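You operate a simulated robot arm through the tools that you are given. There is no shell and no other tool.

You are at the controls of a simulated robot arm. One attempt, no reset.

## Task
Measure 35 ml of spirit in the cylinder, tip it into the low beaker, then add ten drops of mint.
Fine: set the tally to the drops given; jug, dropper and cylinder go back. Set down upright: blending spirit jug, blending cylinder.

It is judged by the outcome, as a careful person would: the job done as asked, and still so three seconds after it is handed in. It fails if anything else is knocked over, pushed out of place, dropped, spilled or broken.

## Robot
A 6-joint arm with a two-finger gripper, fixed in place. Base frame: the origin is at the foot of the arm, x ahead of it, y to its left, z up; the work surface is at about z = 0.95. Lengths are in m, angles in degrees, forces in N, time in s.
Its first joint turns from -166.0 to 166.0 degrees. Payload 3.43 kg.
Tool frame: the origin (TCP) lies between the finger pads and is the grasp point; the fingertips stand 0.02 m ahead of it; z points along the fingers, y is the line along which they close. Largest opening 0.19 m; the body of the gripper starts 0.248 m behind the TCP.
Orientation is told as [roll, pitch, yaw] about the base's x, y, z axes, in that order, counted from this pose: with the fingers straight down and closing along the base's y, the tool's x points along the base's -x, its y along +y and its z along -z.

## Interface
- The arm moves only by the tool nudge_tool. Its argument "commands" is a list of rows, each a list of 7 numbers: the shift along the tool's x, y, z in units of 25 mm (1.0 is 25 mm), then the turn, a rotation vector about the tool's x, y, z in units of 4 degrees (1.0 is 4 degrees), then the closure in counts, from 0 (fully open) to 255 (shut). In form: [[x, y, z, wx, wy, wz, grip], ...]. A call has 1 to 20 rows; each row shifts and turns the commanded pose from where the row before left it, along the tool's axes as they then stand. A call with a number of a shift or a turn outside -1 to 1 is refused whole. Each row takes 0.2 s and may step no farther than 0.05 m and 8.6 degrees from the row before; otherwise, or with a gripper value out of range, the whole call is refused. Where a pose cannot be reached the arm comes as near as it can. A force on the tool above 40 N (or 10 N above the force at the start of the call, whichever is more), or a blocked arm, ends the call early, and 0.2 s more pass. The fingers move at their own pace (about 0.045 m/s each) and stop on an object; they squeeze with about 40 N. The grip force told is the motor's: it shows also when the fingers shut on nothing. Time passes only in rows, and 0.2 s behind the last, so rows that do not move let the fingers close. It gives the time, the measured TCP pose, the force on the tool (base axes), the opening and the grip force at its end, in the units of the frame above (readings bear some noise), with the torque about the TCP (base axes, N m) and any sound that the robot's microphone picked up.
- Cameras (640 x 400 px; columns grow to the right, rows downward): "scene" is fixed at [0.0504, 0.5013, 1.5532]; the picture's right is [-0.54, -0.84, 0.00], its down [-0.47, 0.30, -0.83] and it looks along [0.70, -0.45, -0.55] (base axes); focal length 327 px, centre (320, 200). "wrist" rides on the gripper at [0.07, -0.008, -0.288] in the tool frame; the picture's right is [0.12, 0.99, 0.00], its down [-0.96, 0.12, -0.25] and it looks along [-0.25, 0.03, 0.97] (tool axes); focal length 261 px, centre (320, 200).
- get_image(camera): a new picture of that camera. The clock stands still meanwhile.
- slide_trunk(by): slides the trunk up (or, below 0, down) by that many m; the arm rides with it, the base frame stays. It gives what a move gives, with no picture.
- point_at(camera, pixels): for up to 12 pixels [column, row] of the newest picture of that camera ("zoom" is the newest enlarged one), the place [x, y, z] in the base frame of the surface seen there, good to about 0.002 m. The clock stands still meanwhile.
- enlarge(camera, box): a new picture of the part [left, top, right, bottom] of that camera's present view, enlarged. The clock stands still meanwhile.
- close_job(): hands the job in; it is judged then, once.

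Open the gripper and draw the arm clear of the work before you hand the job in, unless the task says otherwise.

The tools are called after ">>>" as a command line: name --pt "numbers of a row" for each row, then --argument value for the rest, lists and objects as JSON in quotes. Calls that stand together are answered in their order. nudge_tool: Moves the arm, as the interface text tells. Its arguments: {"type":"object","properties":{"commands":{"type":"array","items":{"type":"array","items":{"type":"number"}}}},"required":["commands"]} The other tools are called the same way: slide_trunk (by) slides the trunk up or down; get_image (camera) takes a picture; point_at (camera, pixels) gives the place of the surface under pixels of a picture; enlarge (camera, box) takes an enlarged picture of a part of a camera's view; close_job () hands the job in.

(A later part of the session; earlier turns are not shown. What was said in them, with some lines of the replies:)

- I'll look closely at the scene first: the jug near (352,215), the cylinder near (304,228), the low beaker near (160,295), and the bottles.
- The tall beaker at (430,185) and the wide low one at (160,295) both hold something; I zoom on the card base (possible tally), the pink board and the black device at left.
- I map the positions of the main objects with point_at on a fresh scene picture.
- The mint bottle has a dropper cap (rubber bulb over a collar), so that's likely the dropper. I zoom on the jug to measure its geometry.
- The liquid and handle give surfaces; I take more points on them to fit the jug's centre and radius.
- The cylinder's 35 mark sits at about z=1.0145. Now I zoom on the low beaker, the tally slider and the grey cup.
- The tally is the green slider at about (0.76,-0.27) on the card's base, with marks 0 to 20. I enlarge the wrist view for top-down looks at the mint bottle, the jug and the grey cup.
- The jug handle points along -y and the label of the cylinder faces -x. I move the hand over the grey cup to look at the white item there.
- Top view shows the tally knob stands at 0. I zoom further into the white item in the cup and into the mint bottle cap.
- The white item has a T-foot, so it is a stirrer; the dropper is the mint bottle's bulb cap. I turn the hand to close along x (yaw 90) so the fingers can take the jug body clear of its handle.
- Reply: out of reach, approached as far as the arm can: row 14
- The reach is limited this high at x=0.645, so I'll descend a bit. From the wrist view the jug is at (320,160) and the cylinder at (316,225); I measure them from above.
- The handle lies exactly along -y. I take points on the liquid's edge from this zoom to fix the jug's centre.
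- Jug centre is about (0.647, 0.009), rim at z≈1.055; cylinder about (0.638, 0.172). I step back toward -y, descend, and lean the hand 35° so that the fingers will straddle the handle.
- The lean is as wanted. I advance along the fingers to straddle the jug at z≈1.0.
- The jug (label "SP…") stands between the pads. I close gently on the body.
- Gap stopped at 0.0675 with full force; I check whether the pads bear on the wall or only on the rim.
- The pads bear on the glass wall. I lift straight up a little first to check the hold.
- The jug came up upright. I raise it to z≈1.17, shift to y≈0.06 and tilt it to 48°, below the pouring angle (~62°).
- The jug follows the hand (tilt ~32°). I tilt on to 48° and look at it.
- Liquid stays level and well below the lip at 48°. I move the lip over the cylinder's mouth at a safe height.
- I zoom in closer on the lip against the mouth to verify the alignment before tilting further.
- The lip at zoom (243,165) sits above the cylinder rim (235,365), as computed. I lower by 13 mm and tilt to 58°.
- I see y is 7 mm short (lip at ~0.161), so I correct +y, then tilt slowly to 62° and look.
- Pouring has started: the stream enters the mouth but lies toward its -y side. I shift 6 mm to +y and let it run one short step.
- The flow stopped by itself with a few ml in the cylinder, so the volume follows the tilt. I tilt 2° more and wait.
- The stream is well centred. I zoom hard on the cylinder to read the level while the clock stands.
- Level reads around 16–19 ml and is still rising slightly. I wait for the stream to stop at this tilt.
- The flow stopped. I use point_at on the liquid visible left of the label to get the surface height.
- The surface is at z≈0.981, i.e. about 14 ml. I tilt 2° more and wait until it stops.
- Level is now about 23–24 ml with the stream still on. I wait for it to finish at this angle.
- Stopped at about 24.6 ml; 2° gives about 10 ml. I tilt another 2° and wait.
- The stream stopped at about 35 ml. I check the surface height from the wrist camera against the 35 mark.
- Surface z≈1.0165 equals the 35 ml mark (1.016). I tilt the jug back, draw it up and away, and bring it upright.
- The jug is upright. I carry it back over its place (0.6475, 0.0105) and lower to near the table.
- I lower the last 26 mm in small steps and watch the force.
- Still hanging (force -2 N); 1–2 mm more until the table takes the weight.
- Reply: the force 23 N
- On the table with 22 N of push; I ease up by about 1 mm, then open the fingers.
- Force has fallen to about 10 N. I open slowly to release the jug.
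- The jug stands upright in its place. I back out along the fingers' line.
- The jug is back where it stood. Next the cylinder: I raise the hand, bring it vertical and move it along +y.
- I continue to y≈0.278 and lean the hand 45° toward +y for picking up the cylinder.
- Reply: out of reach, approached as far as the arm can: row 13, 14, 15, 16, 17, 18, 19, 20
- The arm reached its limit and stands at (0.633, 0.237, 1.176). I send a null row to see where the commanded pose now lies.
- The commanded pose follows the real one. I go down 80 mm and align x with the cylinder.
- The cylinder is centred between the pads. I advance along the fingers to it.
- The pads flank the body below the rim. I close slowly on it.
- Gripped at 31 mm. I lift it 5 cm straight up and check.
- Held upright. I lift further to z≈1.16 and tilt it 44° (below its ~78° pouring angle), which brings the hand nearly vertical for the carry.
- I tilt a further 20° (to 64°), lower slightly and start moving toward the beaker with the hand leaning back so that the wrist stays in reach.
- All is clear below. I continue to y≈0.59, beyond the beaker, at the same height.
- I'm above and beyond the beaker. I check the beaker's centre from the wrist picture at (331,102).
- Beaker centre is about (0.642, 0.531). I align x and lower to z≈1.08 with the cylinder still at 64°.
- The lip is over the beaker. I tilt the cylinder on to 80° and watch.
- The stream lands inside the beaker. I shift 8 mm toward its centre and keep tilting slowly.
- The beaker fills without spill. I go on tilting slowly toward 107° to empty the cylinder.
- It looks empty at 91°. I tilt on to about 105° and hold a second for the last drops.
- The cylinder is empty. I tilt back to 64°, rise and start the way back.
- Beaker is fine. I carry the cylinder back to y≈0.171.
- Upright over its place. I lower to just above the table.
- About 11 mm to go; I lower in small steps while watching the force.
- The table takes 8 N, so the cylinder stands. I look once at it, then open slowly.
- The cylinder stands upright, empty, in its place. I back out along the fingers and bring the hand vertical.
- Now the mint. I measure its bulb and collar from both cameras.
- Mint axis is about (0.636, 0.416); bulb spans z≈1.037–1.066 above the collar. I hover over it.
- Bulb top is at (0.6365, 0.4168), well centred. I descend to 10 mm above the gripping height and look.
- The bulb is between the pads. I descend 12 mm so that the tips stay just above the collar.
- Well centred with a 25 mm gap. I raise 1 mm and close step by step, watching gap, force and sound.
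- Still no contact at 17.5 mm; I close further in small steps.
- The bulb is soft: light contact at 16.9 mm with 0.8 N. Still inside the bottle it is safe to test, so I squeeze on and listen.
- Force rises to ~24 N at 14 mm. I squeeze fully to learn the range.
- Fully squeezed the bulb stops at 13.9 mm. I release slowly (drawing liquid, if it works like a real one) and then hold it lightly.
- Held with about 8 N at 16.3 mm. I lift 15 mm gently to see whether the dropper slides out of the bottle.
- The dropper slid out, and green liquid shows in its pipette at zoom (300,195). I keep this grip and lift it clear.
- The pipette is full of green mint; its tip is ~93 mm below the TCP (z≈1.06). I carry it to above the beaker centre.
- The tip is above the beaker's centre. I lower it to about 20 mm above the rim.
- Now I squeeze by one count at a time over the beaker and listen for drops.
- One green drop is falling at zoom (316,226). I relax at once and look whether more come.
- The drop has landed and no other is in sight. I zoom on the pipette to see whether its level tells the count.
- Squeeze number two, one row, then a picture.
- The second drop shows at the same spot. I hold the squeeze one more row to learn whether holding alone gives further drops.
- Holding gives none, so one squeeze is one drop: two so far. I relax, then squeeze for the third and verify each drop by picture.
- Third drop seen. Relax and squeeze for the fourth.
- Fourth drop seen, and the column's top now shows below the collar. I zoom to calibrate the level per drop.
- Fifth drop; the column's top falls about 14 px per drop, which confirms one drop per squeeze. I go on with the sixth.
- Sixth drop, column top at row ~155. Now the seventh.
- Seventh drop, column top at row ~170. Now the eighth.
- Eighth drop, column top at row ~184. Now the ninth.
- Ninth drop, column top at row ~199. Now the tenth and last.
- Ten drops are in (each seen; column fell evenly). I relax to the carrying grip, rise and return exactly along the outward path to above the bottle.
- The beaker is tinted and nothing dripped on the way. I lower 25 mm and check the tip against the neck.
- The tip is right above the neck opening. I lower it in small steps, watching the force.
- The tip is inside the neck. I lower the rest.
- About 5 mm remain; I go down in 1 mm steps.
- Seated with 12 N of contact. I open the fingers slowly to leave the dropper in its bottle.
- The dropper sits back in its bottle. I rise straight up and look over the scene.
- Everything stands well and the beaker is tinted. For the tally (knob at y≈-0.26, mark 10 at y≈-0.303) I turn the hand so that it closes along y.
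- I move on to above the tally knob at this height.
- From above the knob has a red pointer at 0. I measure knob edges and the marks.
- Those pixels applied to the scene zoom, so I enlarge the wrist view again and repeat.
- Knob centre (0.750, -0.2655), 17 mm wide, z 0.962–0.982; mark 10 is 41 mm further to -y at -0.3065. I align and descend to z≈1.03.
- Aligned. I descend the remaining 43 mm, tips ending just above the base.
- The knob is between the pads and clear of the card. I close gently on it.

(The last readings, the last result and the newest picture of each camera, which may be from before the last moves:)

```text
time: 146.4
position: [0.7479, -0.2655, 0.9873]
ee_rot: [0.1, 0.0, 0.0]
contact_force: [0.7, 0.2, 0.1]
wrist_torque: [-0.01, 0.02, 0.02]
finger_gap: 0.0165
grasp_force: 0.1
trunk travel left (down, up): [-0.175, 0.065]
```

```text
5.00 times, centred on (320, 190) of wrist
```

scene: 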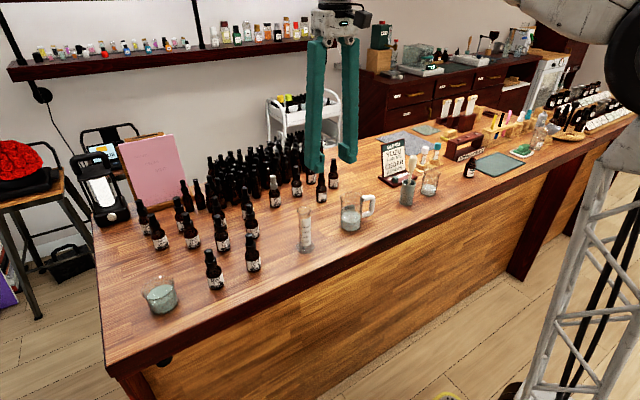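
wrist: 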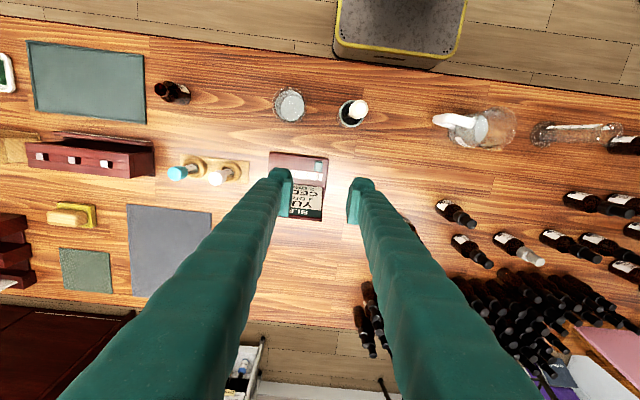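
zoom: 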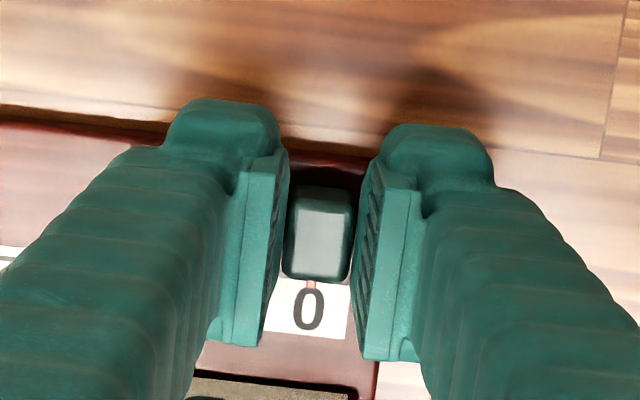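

No force yet at 16.5 mm; I close a little more.

>>> nudge_tool --pt "0 0 0 0 0 0 234" --pt "0 0 0 0 0 0 235" --pt "0 0 0 0 0 0 235"

>>> nudge_tool --pt "0 0 0 0 0 0 236" --pt "0 0 0 0 0 0 236"

```text
time: 147.2
position: [0.7484, -0.2661, 0.9877]
ee_rot: [0.0, 0.0, 0.0]
contact_force: [-0.3, -0.5, 0.0]
wrist_torque: [0.01, -0.02, -0.01]
finger_gap: 0.0158
grasp_force: 4.0
trunk travel left (down, up): [-0.175, 0.065]
```

```text
time: 147.8
position: [0.7492, -0.2657, 0.9893]
ee_rot: [0.1, 0.0, 0.1]
contact_force: [0.5, -0.4, 0.5]
wrist_torque: [-0.03, -0.03, 0.01]
finger_gap: 0.0158
grasp_force: 0.9
trunk travel left (down, up): [-0.175, 0.065]
```

Contact at 15.8 mm. I slide it toward -y by 37 mm first, in small steps.

>>> nudge_tool --pt "0 -0.1 0 0 0 0 237" --pt "0 -0.3 0 0 0 0 237" --pt "0 -0.3 0 0 0 0 237" --pt "0 -0.3 0 0 0 0 237" --pt "0 -0.3 0 0 0 0 237" --pt "0 -0.18 0 0 0 0 237" --pt "0 0 0 0 0 0 237"

>>> enlarge --camera "wrist" --box '[270, 150, 370, 230]'

>>> enlarge --camera "scene" --box '[370, 140, 430, 200]'

```text
time: 149.4
position: [0.7488, -0.3021, 0.988]
ee_rot: [0.0, 0.1, 0.1]
contact_force: [0.2, -0.7, 3.1]
wrist_torque: [-0.04, -0.1, 0.0]
finger_gap: 0.0148
grasp_force: 31.8
trunk travel left (down, up): [-0.175, 0.065]
```

```text
5.00 times, centred on (320, 190) of wrist
```

zoom: 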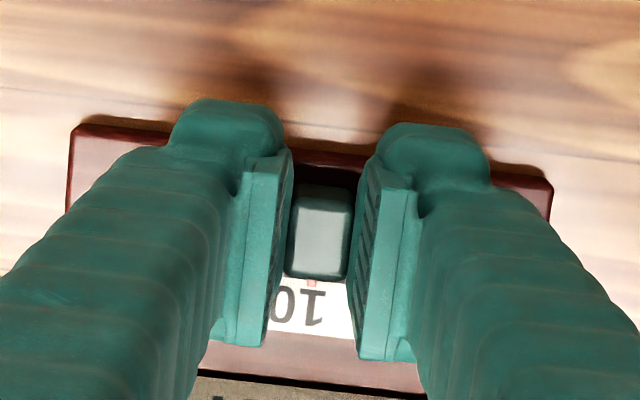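

```text
6.67 times, centred on (400, 170) of scene
```

zoom: 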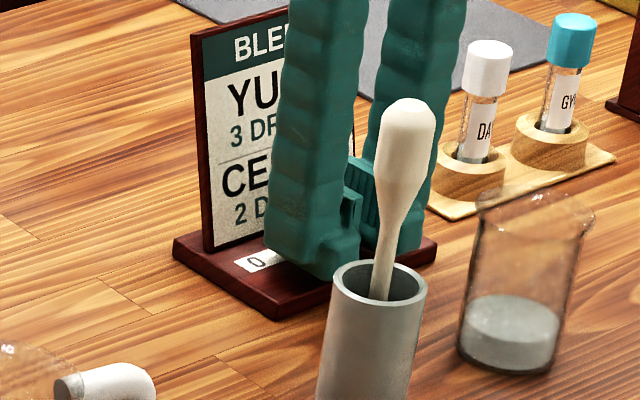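

The knob slides with the hand; the pointer is at the "1" of 10. I move 4 mm more.

>>> nudge_tool --pt "0 -0.1 0 0 0 0 237" --pt "0 -0.07 0 0 0 0 237" --pt "0 0 0 0 0 0 237"

>>> enlarge --camera "wrist" --box '[290, 170, 350, 210]'

>>> point_at --camera "zoom" --pixels '[[310, 200], [312, 285], [312, 280], [290, 300], [270, 310], [330, 310]]'

```text
time: 150.2
position: [0.7491, -0.3062, 0.9879]
ee_rot: [-0.1, -0.1, 0.0]
contact_force: [0.4, -0.4, -1.2]
wrist_torque: [0.03, 0.0, 0.01]
finger_gap: 0.0147
grasp_force: 1.4
trunk travel left (down, up): [-0.175, 0.065]
```

```text
10.00 times, centred on (320, 190) of wrist
```

zoom: 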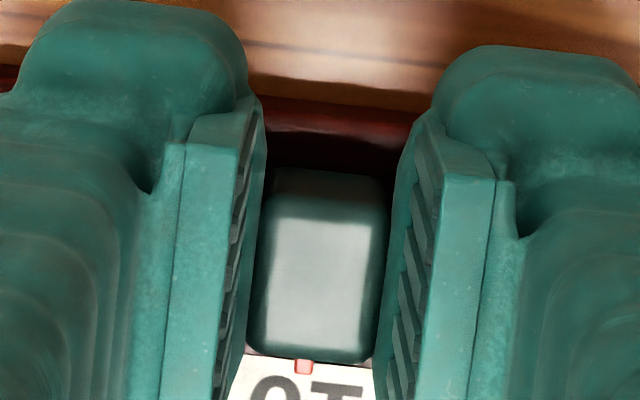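

```text
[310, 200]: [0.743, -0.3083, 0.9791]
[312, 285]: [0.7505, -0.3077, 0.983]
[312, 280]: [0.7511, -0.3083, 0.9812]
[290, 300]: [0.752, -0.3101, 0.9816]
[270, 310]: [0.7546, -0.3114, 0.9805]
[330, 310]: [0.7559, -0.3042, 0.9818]
```

The pointer stands at the middle of "10". I open the fingers and check from above.

>>> nudge_tool --pt "0 0 0 0 0 0 233" --pt "0 0 0 0 0 0 228" --pt "0 0 0 0 0 0 215" --pt "0 0 0 0 0 0 200" --pt "0 0 0 0 0 0 195"

>>> enlarge --camera "wrist" --box '[270, 150, 370, 230]'

```text
time: 151.4
position: [0.7484, -0.3067, 0.9883]
ee_rot: [0.0, 0.0, 0.0]
contact_force: [-0.1, 0.0, 0.6]
wrist_torque: [0.02, -0.03, -0.01]
finger_gap: 0.0447
grasp_force: 0.0
trunk travel left (down, up): [-0.175, 0.065]
```

```text
5.00 times, centred on (320, 190) of wrist
```

zoom: 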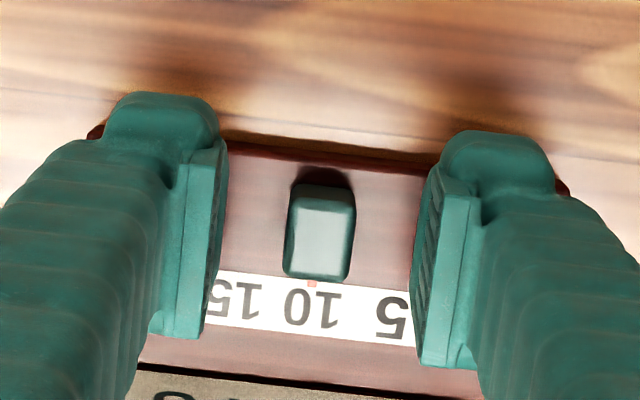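

The pointer marks 10 exactly. I rise straight up, open the gripper and draw back, then check the whole scene.

>>> nudge_tool --pt "0 0 -0.5 0 0 0 195" --pt "0 0 -1 0 0 0 195" --pt "0 0 -1 0 0 0 195" --pt "0 0 -1 0 0 0 195" --pt "0 0 -1 0 0 0 195" --pt "0 0 -1 0 0 0 195" --pt "0 0 -1 0 0 0 195" --pt "0 0 -1 0 0 0 195" --pt "0 0 -1 0 0 0 195" --pt "0 0 -1 0 0 0 195" --pt "1 0 -0.5 0 0 0 100" --pt "1 0 -0.5 0 0 0 50" --pt "1 0 -0.5 0 0 0 0" --pt "1 0 0 0 0 0 0" --pt "1 0 0 0 0 0 0" --pt "1 0 0 0 0 0 0" --pt "1 0 0 0 0 0 0" --pt "1 0 0 0 0 0 0"

>>> get_image --camera "scene"

>>> enlarge --camera "scene" --box '[280, 120, 480, 260]'

>>> enlarge --camera "scene" --box '[120, 160, 300, 330]'

>>> enlarge --camera "scene" --box '[370, 140, 430, 200]'

```text
time: 155.2
position: [0.5487, -0.3043, 1.2635]
ee_rot: [0.0, 0.0, 0.0]
contact_force: [1.2, -0.9, -0.7]
wrist_torque: [0.03, 0.16, -0.02]
finger_gap: 0.1899
grasp_force: 0.0
trunk travel left (down, up): [-0.175, 0.065]
```

```text
taken
```

scene: 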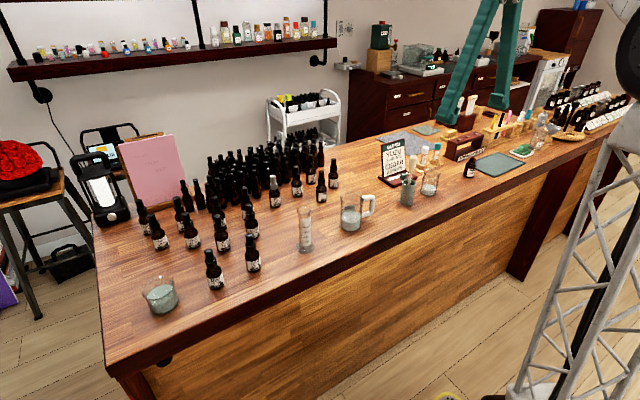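

```text
2.86 times, centred on (380, 190) of scene
```

zoom: 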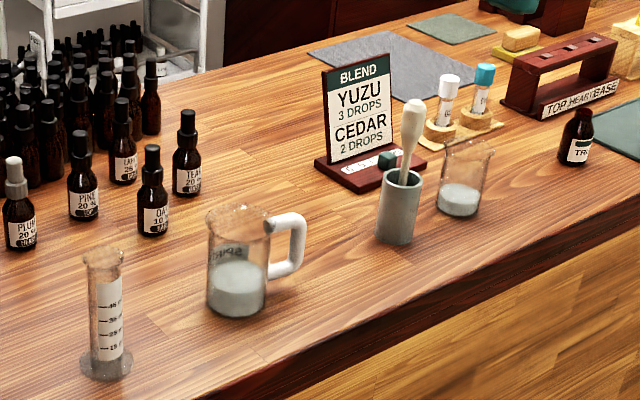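

```text
2.35 times, centred on (210, 245) of scene
```

zoom: 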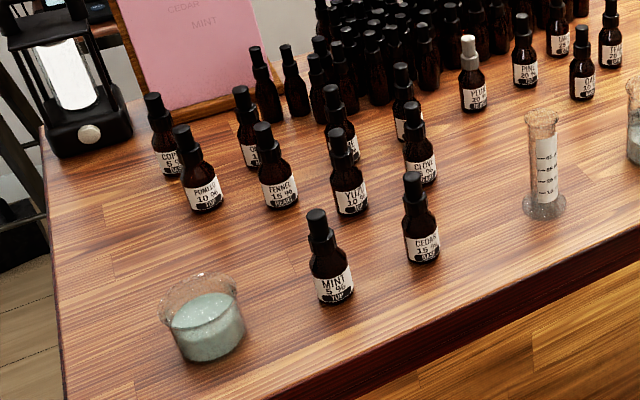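

```text
6.67 times, centred on (400, 170) of scene
```

zoom: 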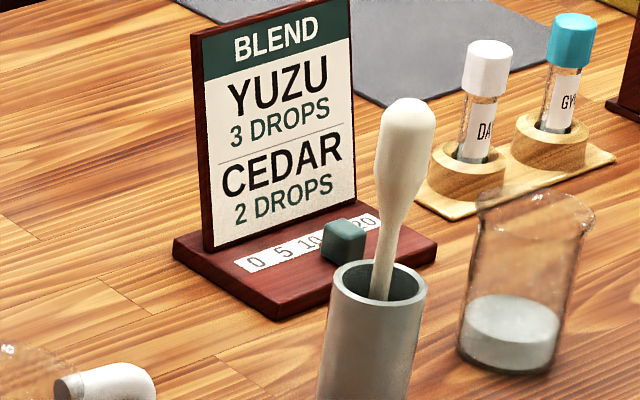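

Everything stands as at the start, with the tally at 10. I take a last close look at the cylinder and the mint bottle.

>>> enlarge --camera "scene" --box '[280, 195, 330, 255]'

>>> enlarge --camera "scene" --box '[192, 240, 272, 290]'

```text
6.67 times, centred on (305, 225) of scene
```

zoom: 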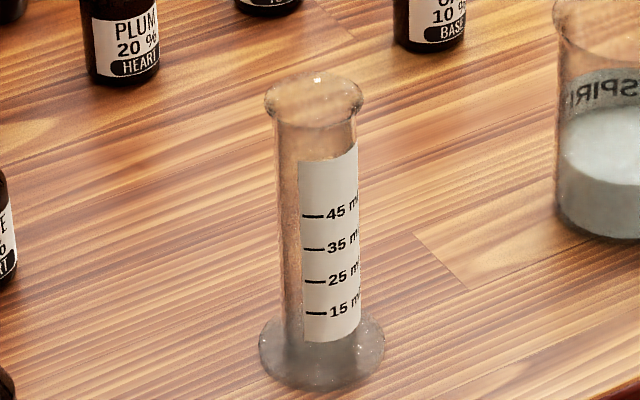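

```text
8.00 times, centred on (232, 265) of scene
```

zoom: 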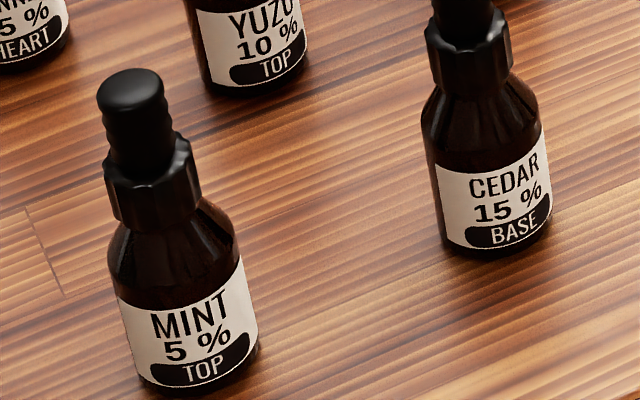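

The cylinder is empty and upright, the dropper is seated in the mint bottle, the jug stands in its place, the tally reads 10, and the arm is clear with the gripper open. I hand the job in.

>>> close_job

```text
The job is handed in.
```

The job is done and handed in; I haven't seen the judge's result.

- **Spirit:** I poured spirit into the cylinder until the surface lined up with the 35 ml mark; by my reading that is 35 ml, give or take about 1 ml. I then emptied the cylinder into the low beaker.
- **Mint:** I used the mint bottle's own dropper and gave ten drops. I saw each one fall into the beaker.
- **Tally:** The slider's pointer is at 10.
- **Put back:** The jug and cylinder are upright where they started, within a few millimetres, and the dropper is seated back in the mint bottle.

Nothing was spilled or knocked over that I could see. The gripper is open and the arm is clear of the work.
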